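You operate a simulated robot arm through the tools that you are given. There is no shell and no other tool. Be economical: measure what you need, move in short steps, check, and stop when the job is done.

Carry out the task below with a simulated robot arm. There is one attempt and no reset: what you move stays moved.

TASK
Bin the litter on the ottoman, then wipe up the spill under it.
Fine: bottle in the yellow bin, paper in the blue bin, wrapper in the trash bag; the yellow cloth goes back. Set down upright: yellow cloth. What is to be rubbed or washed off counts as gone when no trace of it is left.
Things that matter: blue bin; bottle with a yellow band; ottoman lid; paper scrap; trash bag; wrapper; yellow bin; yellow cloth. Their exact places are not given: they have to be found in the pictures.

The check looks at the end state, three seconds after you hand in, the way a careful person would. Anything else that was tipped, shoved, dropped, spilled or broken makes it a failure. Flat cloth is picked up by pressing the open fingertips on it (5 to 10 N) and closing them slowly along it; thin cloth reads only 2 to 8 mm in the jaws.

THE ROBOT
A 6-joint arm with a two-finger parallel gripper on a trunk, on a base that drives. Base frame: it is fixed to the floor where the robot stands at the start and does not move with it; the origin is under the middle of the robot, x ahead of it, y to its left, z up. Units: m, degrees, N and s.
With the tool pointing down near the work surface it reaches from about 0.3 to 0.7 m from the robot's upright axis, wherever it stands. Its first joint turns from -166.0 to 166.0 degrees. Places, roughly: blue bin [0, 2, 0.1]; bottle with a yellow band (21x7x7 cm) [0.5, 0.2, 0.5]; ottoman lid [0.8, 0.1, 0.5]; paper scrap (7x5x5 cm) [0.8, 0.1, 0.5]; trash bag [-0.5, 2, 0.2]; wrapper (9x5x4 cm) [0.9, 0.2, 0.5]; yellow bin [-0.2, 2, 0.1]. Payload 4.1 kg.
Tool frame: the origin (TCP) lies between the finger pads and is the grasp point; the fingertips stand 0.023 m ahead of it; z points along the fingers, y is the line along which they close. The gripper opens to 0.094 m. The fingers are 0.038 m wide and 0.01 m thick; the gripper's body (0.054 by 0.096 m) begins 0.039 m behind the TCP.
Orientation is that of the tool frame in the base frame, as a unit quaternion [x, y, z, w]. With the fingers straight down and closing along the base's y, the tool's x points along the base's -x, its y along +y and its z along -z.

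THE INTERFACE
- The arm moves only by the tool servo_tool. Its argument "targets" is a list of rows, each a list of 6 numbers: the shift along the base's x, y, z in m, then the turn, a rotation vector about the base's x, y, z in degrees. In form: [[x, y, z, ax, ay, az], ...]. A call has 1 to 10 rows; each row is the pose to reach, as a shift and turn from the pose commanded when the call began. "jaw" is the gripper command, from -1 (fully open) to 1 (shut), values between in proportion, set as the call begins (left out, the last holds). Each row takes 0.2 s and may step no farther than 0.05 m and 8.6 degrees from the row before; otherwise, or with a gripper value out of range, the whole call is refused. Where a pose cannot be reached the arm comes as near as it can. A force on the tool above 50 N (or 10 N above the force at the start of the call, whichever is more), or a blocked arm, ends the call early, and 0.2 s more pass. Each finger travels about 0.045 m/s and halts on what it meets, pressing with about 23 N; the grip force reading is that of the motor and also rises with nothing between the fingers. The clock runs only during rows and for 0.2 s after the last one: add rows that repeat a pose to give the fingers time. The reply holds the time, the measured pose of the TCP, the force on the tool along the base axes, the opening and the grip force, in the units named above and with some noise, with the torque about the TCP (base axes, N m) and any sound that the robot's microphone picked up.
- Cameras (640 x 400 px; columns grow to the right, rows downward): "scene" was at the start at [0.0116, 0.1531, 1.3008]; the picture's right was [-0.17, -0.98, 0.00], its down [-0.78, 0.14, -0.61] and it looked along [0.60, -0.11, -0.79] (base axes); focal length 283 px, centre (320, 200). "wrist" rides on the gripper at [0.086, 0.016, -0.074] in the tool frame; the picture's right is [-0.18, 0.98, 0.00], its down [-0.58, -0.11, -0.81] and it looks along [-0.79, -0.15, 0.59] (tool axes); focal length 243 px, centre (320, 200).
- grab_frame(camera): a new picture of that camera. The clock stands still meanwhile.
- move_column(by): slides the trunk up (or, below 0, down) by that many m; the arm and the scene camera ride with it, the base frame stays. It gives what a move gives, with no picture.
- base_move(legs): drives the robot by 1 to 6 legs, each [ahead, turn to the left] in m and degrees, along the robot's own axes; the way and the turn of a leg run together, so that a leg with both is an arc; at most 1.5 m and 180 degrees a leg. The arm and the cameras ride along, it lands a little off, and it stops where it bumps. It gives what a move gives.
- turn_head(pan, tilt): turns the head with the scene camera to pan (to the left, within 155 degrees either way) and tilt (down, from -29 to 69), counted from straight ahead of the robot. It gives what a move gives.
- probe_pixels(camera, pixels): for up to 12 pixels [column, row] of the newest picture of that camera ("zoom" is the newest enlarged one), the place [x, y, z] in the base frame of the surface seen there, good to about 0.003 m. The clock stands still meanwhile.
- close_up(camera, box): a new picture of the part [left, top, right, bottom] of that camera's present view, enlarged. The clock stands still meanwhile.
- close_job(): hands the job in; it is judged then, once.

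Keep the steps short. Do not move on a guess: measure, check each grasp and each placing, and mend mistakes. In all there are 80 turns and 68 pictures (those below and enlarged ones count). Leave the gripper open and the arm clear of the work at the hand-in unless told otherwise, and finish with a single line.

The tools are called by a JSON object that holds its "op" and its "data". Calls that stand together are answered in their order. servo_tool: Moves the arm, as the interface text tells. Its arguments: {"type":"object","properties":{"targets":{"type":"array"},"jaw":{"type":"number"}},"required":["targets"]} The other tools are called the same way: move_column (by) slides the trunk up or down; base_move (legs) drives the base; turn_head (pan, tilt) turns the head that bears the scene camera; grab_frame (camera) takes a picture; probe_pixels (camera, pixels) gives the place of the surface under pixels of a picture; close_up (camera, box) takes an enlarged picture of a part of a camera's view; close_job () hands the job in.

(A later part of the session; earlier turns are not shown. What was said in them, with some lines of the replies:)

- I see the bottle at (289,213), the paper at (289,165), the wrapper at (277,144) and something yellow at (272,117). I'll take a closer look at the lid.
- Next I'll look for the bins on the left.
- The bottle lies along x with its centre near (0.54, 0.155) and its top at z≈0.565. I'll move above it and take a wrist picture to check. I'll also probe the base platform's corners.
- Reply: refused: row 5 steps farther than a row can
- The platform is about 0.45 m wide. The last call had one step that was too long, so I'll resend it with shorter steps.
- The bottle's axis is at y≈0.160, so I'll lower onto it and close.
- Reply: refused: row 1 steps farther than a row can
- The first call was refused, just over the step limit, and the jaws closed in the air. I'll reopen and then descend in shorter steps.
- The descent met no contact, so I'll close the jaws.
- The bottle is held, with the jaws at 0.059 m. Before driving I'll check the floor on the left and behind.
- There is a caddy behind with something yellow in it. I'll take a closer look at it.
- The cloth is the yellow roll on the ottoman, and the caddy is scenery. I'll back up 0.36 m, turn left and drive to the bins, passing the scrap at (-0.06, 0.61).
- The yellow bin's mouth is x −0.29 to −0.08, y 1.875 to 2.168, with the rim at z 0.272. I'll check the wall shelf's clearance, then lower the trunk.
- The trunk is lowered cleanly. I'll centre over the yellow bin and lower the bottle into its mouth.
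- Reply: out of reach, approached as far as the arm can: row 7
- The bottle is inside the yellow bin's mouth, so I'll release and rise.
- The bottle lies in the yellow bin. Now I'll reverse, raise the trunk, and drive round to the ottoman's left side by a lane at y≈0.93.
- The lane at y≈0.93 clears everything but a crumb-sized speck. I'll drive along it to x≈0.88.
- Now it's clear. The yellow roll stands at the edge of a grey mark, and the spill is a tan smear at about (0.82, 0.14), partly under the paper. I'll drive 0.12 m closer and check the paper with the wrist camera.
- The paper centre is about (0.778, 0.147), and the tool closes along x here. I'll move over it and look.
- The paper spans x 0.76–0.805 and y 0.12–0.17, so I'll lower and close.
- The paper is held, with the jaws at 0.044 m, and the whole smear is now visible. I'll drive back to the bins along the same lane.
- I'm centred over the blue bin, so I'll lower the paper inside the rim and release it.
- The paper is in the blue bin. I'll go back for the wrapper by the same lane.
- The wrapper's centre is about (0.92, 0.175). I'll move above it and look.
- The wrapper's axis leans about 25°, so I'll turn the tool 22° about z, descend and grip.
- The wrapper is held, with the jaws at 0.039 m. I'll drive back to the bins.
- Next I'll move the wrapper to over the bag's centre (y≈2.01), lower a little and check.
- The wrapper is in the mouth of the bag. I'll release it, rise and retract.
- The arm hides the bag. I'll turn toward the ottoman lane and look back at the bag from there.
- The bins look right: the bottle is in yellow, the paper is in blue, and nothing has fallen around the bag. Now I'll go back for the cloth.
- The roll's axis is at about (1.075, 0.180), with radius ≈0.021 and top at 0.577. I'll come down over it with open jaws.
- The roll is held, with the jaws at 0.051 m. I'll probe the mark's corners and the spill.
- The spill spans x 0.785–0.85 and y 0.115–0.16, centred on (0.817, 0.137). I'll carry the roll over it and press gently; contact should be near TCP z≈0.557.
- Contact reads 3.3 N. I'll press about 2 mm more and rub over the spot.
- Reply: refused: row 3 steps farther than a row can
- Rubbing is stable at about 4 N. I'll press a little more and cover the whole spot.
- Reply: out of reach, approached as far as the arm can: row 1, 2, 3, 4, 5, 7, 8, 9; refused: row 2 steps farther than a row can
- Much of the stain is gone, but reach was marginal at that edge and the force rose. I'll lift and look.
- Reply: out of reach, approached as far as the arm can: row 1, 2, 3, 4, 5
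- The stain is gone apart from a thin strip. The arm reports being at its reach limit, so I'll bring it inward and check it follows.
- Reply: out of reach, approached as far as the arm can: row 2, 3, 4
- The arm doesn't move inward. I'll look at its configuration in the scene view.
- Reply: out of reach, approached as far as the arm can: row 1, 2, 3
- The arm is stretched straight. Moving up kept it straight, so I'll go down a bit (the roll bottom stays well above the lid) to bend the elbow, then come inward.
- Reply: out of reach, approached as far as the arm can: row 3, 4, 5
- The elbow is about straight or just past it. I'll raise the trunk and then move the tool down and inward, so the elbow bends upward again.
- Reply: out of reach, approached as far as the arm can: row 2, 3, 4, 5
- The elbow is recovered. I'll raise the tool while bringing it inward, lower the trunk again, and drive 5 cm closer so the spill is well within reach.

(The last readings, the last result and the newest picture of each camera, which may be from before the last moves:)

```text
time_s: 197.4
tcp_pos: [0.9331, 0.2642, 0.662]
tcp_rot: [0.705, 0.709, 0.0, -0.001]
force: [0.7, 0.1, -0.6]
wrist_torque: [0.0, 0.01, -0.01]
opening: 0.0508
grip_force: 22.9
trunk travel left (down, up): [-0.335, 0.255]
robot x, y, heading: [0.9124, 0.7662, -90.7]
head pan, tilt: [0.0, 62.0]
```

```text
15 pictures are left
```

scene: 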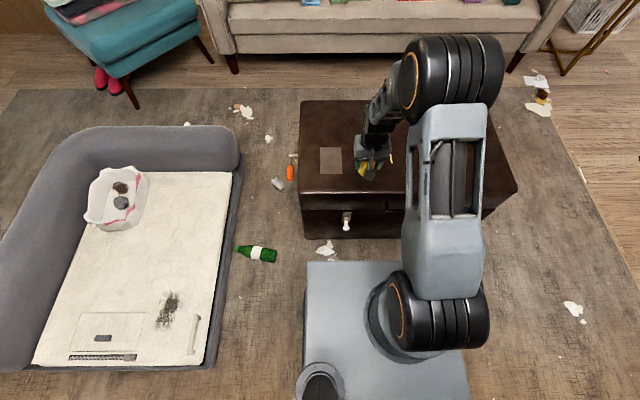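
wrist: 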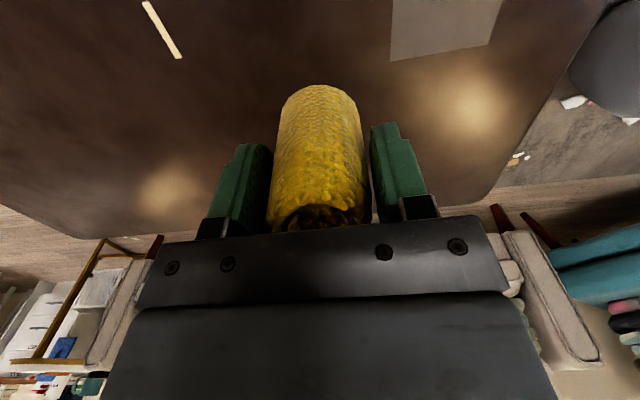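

Now I'll take the roll to the strip at (0.81, 0.135), press, and rub along it.

{"op": "servo_tool", "data": {"targets": [[-0.03, -0.03, 0, 0, 0, 0], [-0.06, -0.06, 0, 0, 0, 0], [-0.09, -0.09, 0, 0, 0, 0], [-0.12, -0.115, -0.01, 0, 0, 0], [-0.123, -0.115, -0.05, 0, 0, 0], [-0.123, -0.115, -0.09, 0, 0, 0], [-0.123, -0.115, -0.106, 0, 0, 0]]}}

{"op": "servo_tool", "data": {"targets": [[0, -0.03, 0, 0, 0, 0], [0, 0.0, 0, 0, 0, 0], [0, -0.03, 0, 0, 0, 0], [0.01, 0.0, 0, 0, 0, 0], [0.01, -0.03, 0, 0, 0, 0], [-0.01, 0.0, 0, 0, 0, 0], [-0.01, -0.03, 0, 0, 0, 0], [0.0, 0.0, 0, 0, 0, 0]]}}

```text
time_s: 199.0
tcp_pos: [0.8109, 0.1507, 0.5555]
tcp_rot: [0.705, 0.709, 0.0, 0.0]
force: [0.1, -0.9, -0.4]
wrist_torque: [0.01, 0.02, -0.01]
opening: 0.0509
grip_force: 22.8
trunk travel left (down, up): [-0.335, 0.255]
robot x, y, heading: [0.9143, 0.7591, -90.8]
head pan, tilt: [0.0, 62.0]
```

```text
time_s: 200.8
tcp_pos: [0.8089, 0.1485, 0.5541]
tcp_rot: [0.705, 0.709, 0.0, 0.0]
force: [1.6, 1.8, 1.4]
wrist_torque: [0.01, -0.02, 0.03]
opening: 0.0511
grip_force: 23.7
trunk travel left (down, up): [-0.335, 0.255]
robot x, y, heading: [0.9154, 0.7598, -90.8]
head pan, tilt: [0.0, 62.0]
```

Contact is only about 1.4 N because the roll slid up a few mm in the jaws. I'll press 3 mm more and rub.

{"op": "servo_tool", "data": {"targets": [[0, 0, -0.003, 0, 0, 0], [0, -0.03, -0.003, 0, 0, 0], [0, 0.0, -0.003, 0, 0, 0], [0, -0.03, -0.003, 0, 0, 0], [0.01, 0.0, -0.003, 0, 0, 0], [0.01, -0.03, -0.003, 0, 0, 0], [-0.01, 0.0, -0.003, 0, 0, 0], [-0.01, -0.03, -0.003, 0, 0, 0], [0.0, -0.0, -0.003, 0, 0, 0]]}}

{"op": "servo_tool", "data": {"targets": [[0.03, -0.01, 0, 0, 0, 0], [-0.015, -0.01, 0, 0, 0, 0], [0.03, -0.015, 0, 0, 0, 0], [-0.015, -0.02, 0, 0, 0, 0], [0.03, -0.025, 0, 0, 0, 0], [-0.015, -0.03, 0, 0, 0, 0], [0.01, -0.02, 0, 0, 0, 0]]}}

{"op": "servo_tool", "data": {"targets": [[0, 0, 0.04, 0, 0, 0], [0.03, 0.0, 0.07, 0, 0, 0], [0.07, 0.02, 0.09, 0, 0, 0], [0.11, 0.04, 0.1, 0, 0, 0], [0.15, 0.05, 0.1, 0, 0, 0]]}}

{"op": "close_up", "data": {"camera": "scene", "box": [290, 90, 450, 190]}}

```text
time_s: 202.8
tcp_pos: [0.8095, 0.1479, 0.5543]
tcp_rot: [0.706, 0.709, -0.002, 0.0]
force: [-3.1, -4.0, 17.7]
wrist_torque: [-0.33, 0.11, -0.02]
opening: 0.0509
grip_force: 23.1
trunk travel left (down, up): [-0.335, 0.255]
robot x, y, heading: [0.9155, 0.7599, -90.7]
head pan, tilt: [0.0, 62.0]
```

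```text
time_s: 204.4
tcp_pos: [0.8208, 0.1297, 0.5525]
tcp_rot: [0.706, 0.708, 0.001, -0.001]
force: [-1.5, -1.2, 7.5]
wrist_torque: [-0.24, 0.09, -0.07]
opening: 0.0508
grip_force: 22.8
trunk travel left (down, up): [-0.335, 0.255]
robot x, y, heading: [0.9146, 0.7597, -90.7]
head pan, tilt: [0.0, 62.0]
```

```text
time_s: 205.6
tcp_pos: [0.9717, 0.1803, 0.6537]
tcp_rot: [0.705, 0.709, 0.001, 0.0]
force: [0.5, 0.0, -0.2]
wrist_torque: [-0.02, -0.01, 0.01]
opening: 0.0509
grip_force: 23.0
trunk travel left (down, up): [-0.335, 0.255]
robot x, y, heading: [0.9111, 0.7601, -90.6]
head pan, tilt: [0.0, 62.0]
```

```text
4.00 times, centred on (370, 140) of scene
```

zoom: 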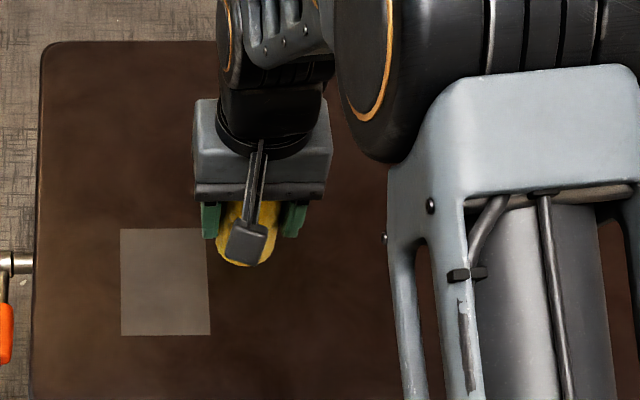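

{"op": "grab_frame", "data": {"camera": "wrist"}}

```text
13 pictures are left
```

wrist: 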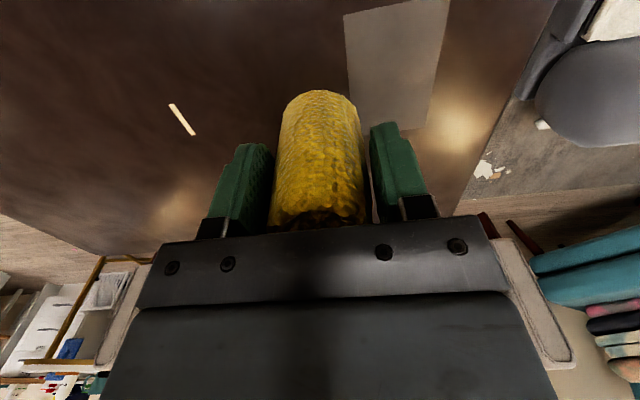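

{"op": "probe_pixels", "data": {"camera": "wrist", "pixels": [[171, 106], [182, 119], [193, 133], [165, 122], [200, 118]]}}

{"op": "close_up", "data": {"camera": "wrist", "box": [142, 90, 222, 150]}}

```text
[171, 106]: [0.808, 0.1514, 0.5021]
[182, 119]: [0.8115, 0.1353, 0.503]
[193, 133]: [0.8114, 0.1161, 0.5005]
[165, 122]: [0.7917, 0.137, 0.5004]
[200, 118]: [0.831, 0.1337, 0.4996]
```

```text
6.67 times, centred on (182, 120) of wrist
```

zoom: 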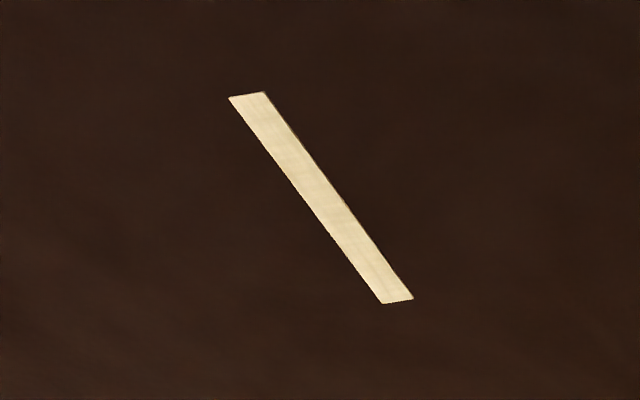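

The haze is gone, but a crisp 6 × 36 mm strip at x≈0.81 hasn't changed. I'll give it another firm, slower rub, both along and across, well past its ends.

{"op": "servo_tool", "data": {"targets": [[-0.04, -0.01, 0, 0, 0, 0], [-0.08, -0.02, 0, 0, 0, 0], [-0.12, -0.02, 0, 0, 0, 0], [-0.16, -0.01, -0.02, 0, 0, 0], [-0.162, -0.005, -0.06, 0, 0, 0], [-0.162, -0.005, -0.1, 0, 0, 0], [-0.162, -0.02, -0.1025, 0, 0, 0], [-0.162, -0.045, -0.1025, 0, 0, 0], [-0.162, -0.07, -0.1025, 0, 0, 0], [-0.162, -0.045, -0.1025, 0, 0, 0]]}}

{"op": "servo_tool", "data": {"targets": [[0.0, 0.02, 0, 0, 0, 0], [0.005, 0.04, 0, 0, 0, 0], [0.005, 0.02, 0, 0, 0, 0], [0.005, 0.0, 0, 0, 0, 0], [0.005, -0.02, 0, 0, 0, 0], [-0.005, 0.0, 0, 0, 0, 0], [-0.005, 0.02, 0, 0, 0, 0], [-0.01, 0.035, 0, 0, 0, 0], [-0.015, 0.01, 0, 0, 0, 0], [-0.015, -0.01, 0, 0, 0, 0]]}}

{"op": "servo_tool", "data": {"targets": [[0.02, 0, 0, 0, 0, 0], [0.05, 0.005, 0, 0, 0, 0], [0.02, 0.01, 0, 0, 0, 0], [-0.01, 0.015, 0, 0, 0, 0], [0.02, 0.02, 0, 0, 0, 0], [0.05, 0.025, 0, 0, 0, 0], [0.02, 0.03, 0, 0, 0, 0], [-0.01, 0.035, 0, 0, 0, 0], [0.015, 0.04, 0, 0, 0, 0], [0.015, 0.02, 0.0, 0, 0, 0]]}}

{"op": "servo_tool", "data": {"targets": [[0, 0, 0.04, 0, 0, 0], [0.03, 0.0, 0.07, 0, 0, 0], [0.07, 0.02, 0.09, 0, 0, 0], [0.11, 0.04, 0.1, 0, 0, 0], [0.15, 0.05, 0.1, 0, 0, 0]]}}

{"op": "close_up", "data": {"camera": "wrist", "box": [80, 60, 280, 185]}}

```text
time_s: 207.8
tcp_pos: [0.8078, 0.1327, 0.5514]
tcp_rot: [0.705, 0.709, -0.001, 0.001]
force: [1.4, -3.5, 14.0]
wrist_torque: [-0.35, -0.13, -0.03]
opening: 0.0512
grip_force: 22.7
trunk travel left (down, up): [-0.335, 0.255]
robot x, y, heading: [0.9156, 0.7597, -90.6]
head pan, tilt: [0.0, 62.0]
```

```text
time_s: 210.0
tcp_pos: [0.7899, 0.1245, 0.5514]
tcp_rot: [0.706, 0.708, -0.001, -0.001]
force: [-1.9, 6.4, 16.5]
wrist_torque: [0.02, 0.06, -0.05]
opening: 0.0511
grip_force: 22.8
trunk travel left (down, up): [-0.335, 0.255]
robot x, y, heading: [0.9138, 0.7603, -90.8]
head pan, tilt: [0.0, 62.0]
```

```text
time_s: 212.2
tcp_pos: [0.8096, 0.1456, 0.5503]
tcp_rot: [0.705, 0.709, 0.001, -0.001]
force: [1.4, 6.7, 14.6]
wrist_torque: [0.02, -0.15, 0.07]
opening: 0.0509
grip_force: 22.9
trunk travel left (down, up): [-0.335, 0.255]
robot x, y, heading: [0.9162, 0.7641, -90.9]
head pan, tilt: [0.0, 62.0]
```

```text
time_s: 213.4
tcp_pos: [0.9577, 0.1941, 0.6507]
tcp_rot: [0.705, 0.709, 0.001, 0.0]
force: [-0.7, -0.5, -0.4]
wrist_torque: [0.02, -0.02, -0.01]
opening: 0.051
grip_force: 23.5
trunk travel left (down, up): [-0.335, 0.255]
robot x, y, heading: [0.914, 0.7605, -90.6]
head pan, tilt: [0.0, 62.0]
```

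```text
3.20 times, centred on (180, 122) of wrist
```

zoom: 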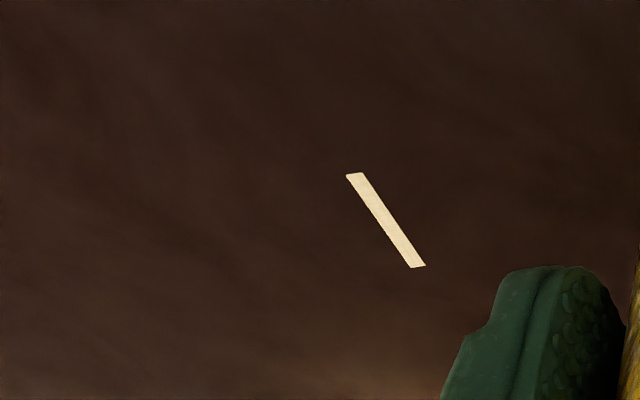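

The strip is unaffected after dozens of passes at about 15 N, and its position and edges are unchanged. It looks like a fixed mark on the lid, not the spill. I'll return the cloth to its place beside the grey mark and feel for contact.

{"op": "servo_tool", "data": {"targets": [[0.04, -0.005, 0, 0, 0, 0], [0.08, -0.015, 0, 0, 0, 0], [0.104, -0.019, 0, 0, 0, 0], [0.104, -0.019, -0.04, 0, 0, 0], [0.104, -0.019, -0.08, 0, 0, 0], [0.104, -0.019, -0.09, 0, 0, 0], [0.104, -0.019, -0.096, 0, 0, 0]]}}

```text
time_s: 215.0
tcp_pos: [1.0624, 0.174, 0.5563]
tcp_rot: [0.705, 0.709, 0.0, 0.0]
force: [0.5, 0.9, 0.0]
wrist_torque: [-0.01, 0.02, 0.02]
opening: 0.0511
grip_force: 23.3
trunk travel left (down, up): [-0.335, 0.255]
robot x, y, heading: [0.9155, 0.7615, -90.7]
head pan, tilt: [0.0, 62.0]
```

{"op": "servo_tool", "data": {"targets": [[0, 0, -0.002, 0, 0, 0], [0, 0, -0.004, 0, 0, 0], [0, 0, -0.0055, 0, 0, 0]]}}

```text
time_s: 215.8
tcp_pos: [1.063, 0.1738, 0.5507]
tcp_rot: [0.706, 0.709, -0.001, 0.0]
force: [-0.9, 4.2, 9.3]
wrist_torque: [0.02, -0.03, -0.01]
opening: 0.0508
grip_force: 23.3
trunk travel left (down, up): [-0.335, 0.255]
robot x, y, heading: [0.9149, 0.7637, -90.7]
head pan, tilt: [0.0, 62.0]
```

The roll is firmly on the lid at 9 N. I'll ease up 1.5 mm, open gradually, and withdraw straight up.

{"op": "servo_tool", "data": {"targets": [[0, 0, 0.0015, 0, 0, 0], [0, 0, 0.0015, 0, 0, 0]]}}

{"op": "servo_tool", "data": {"targets": [[0, 0, 0, 0, 0, 0], [0, 0, 0, 0, 0, 0], [0, 0, 0, 0, 0, 0], [0, 0, 0, 0, 0, 0], [0, 0, 0, 0, 0, 0]], "jaw": -1}}

{"op": "servo_tool", "data": {"targets": [[0, 0, 0.02, 0, 0, 0], [0, 0, 0.05, 0, 0, 0], [0, 0, 0.08, 0, 0, 0], [0, 0, 0.12, 0, 0, 0]]}}

{"op": "grab_frame", "data": {"camera": "wrist"}}

```text
time_s: 216.4
tcp_pos: [1.0612, 0.1741, 0.5508]
tcp_rot: [0.705, 0.71, 0.001, -0.001]
force: [0.8, -0.7, 0.4]
wrist_torque: [-0.08, -0.02, 0.03]
opening: 0.051
grip_force: 22.3
trunk travel left (down, up): [-0.335, 0.255]
robot x, y, heading: [0.914, 0.7603, -90.7]
head pan, tilt: [0.0, 62.0]
```

```text
time_s: 217.6
tcp_pos: [1.062, 0.1749, 0.5518]
tcp_rot: [0.705, 0.709, 0.0, -0.001]
force: [0.2, 0.1, -0.2]
wrist_torque: [-0.01, 0.0, 0.0]
opening: 0.094
grip_force: 0.1
trunk travel left (down, up): [-0.335, 0.255]
robot x, y, heading: [0.9142, 0.7609, -90.8]
head pan, tilt: [0.0, 62.0]
```

```text
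time_s: 218.6
tcp_pos: [1.0642, 0.1749, 0.6703]
tcp_rot: [0.705, 0.709, 0.0, -0.001]
force: [0.5, 0.5, -0.1]
wrist_torque: [0.01, -0.02, 0.02]
opening: 0.0939
grip_force: 0.1
trunk travel left (down, up): [-0.335, 0.255]
robot x, y, heading: [0.9158, 0.7606, -90.6]
head pan, tilt: [0.0, 62.0]
```

```text
10 pictures are left
```

wrist: 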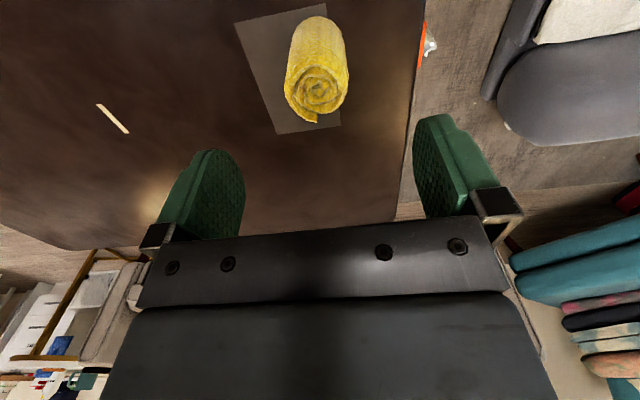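

The roll stands upright on its place. With the gripper free, I'll look at the remaining strip from close range.

{"op": "servo_tool", "data": {"targets": [[-0.045, 0.0, 0.01, 0, 0, 0], [-0.09, 0, 0.01, 0, 0, 0], [-0.135, 0, 0, 0, 0, 0], [-0.18, 0, 0, 0, 0, 0], [-0.225, 0, -0.02, 0, 0, 0], [-0.252, 0, -0.05, 0, 0, 0], [-0.252, 0, -0.08, 0, 0, 0]]}}

{"op": "close_up", "data": {"camera": "wrist", "box": [250, 20, 410, 120]}}

```text
time_s: 220.2
tcp_pos: [0.8111, 0.1737, 0.5906]
tcp_rot: [0.705, 0.709, 0.0, 0.0]
force: [-0.2, -0.5, 0.0]
wrist_torque: [0.0, -0.01, -0.01]
opening: 0.0941
grip_force: 0.0
trunk travel left (down, up): [-0.335, 0.255]
robot x, y, heading: [0.9161, 0.7589, -90.5]
head pan, tilt: [0.0, 62.0]
```

```text
4.00 times, centred on (330, 70) of wrist
```

zoom: 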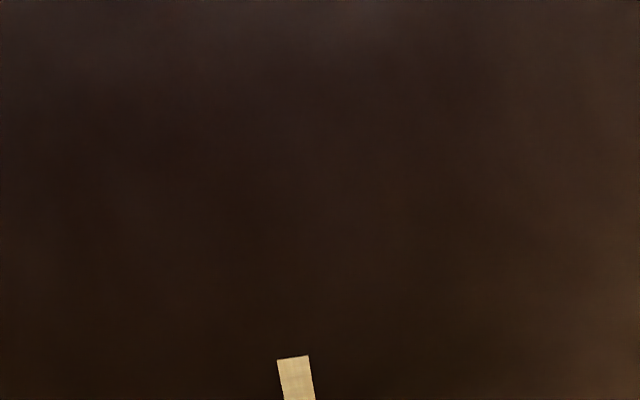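

{"op": "close_up", "data": {"camera": "wrist", "box": [260, 95, 400, 182]}}

{"op": "probe_pixels", "data": {"camera": "zoom", "pixels": [[280, 100], [290, 140], [295, 180], [240, 140], [350, 140], [300, 200]]}}

```text
4.57 times, centred on (330, 138) of wrist
```

zoom: 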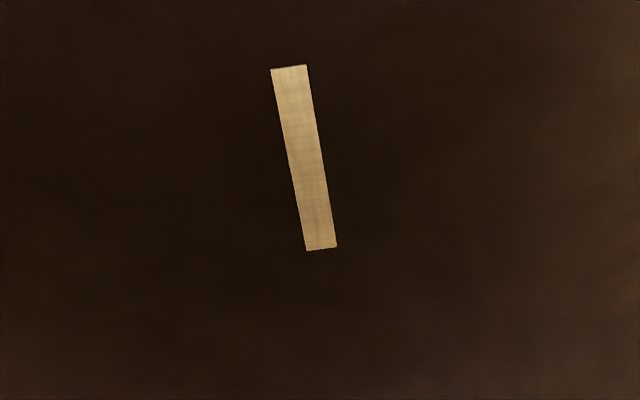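

```text
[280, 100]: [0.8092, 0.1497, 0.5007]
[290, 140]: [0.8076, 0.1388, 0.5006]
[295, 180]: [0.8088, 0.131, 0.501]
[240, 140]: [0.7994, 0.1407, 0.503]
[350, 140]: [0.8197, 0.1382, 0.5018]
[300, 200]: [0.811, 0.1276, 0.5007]
```

Up close the strip has a flat, woven tape texture and sharp cut ends, and there's no tan residue around it. It's a fixed mark, and the spill itself is gone. I'll withdraw the arm and take a last look.

{"op": "servo_tool", "data": {"targets": [[0, 0.02, 0.04, 0, 0, 0], [0, 0.04, 0.08, 0, 0, 0], [-0.02, 0.08, 0.1, 0, 0, 0], [-0.05, 0.11, 0.12, 0, 0, 0], [-0.08, 0.14, 0.13, 0, 0, 0], [-0.1, 0.17, 0.14, 0, 0, 0]]}}

{"op": "base_move", "data": {"legs": [[-0.15, 0]]}}

{"op": "close_up", "data": {"camera": "scene", "box": [240, 50, 480, 200]}}

```text
time_s: 221.6
tcp_pos: [0.7088, 0.3432, 0.7309]
tcp_rot: [0.706, 0.709, 0.0, -0.002]
force: [-1.1, 0.6, -0.2]
wrist_torque: [-0.02, -0.01, 0.03]
opening: 0.094
grip_force: 0.0
trunk travel left (down, up): [-0.335, 0.255]
robot x, y, heading: [0.9135, 0.7601, -90.9]
head pan, tilt: [0.0, 62.0]
```

```text
time_s: 222.9
tcp_pos: [0.7124, 0.4894, 0.731]
tcp_rot: [0.705, 0.709, 0.001, 0.0]
force: [0.4, -0.3, 0.0]
wrist_torque: [-0.02, -0.04, -0.02]
opening: 0.0941
grip_force: 0.0
trunk travel left (down, up): [-0.335, 0.255]
robot x, y, heading: [0.9163, 0.9081, -90.8]
head pan, tilt: [0.0, 62.0]
```

```text
2.67 times, centred on (360, 125) of scene
```

zoom: 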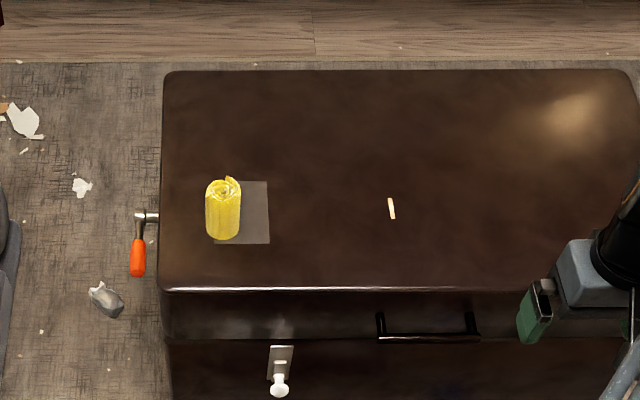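

The lid is clear of litter and spill, the roll stands upright on its mark, and the gripper is open and clear. I'm handing in.

{"op": "close_job", "data": {}}

```text
The job is handed in.
```

I put the bottle in the yellow bin, the paper in the blue bin and the wrapper in the trash bag, wiped the spill off the lid and stood the yellow cloth back upright about 1.5 cm from its old spot; a 6 × 36 mm tape-like strip where the spill was would not rub off, so I left it as a fixed mark, and I could not see the wrapper inside the bag after letting it go.
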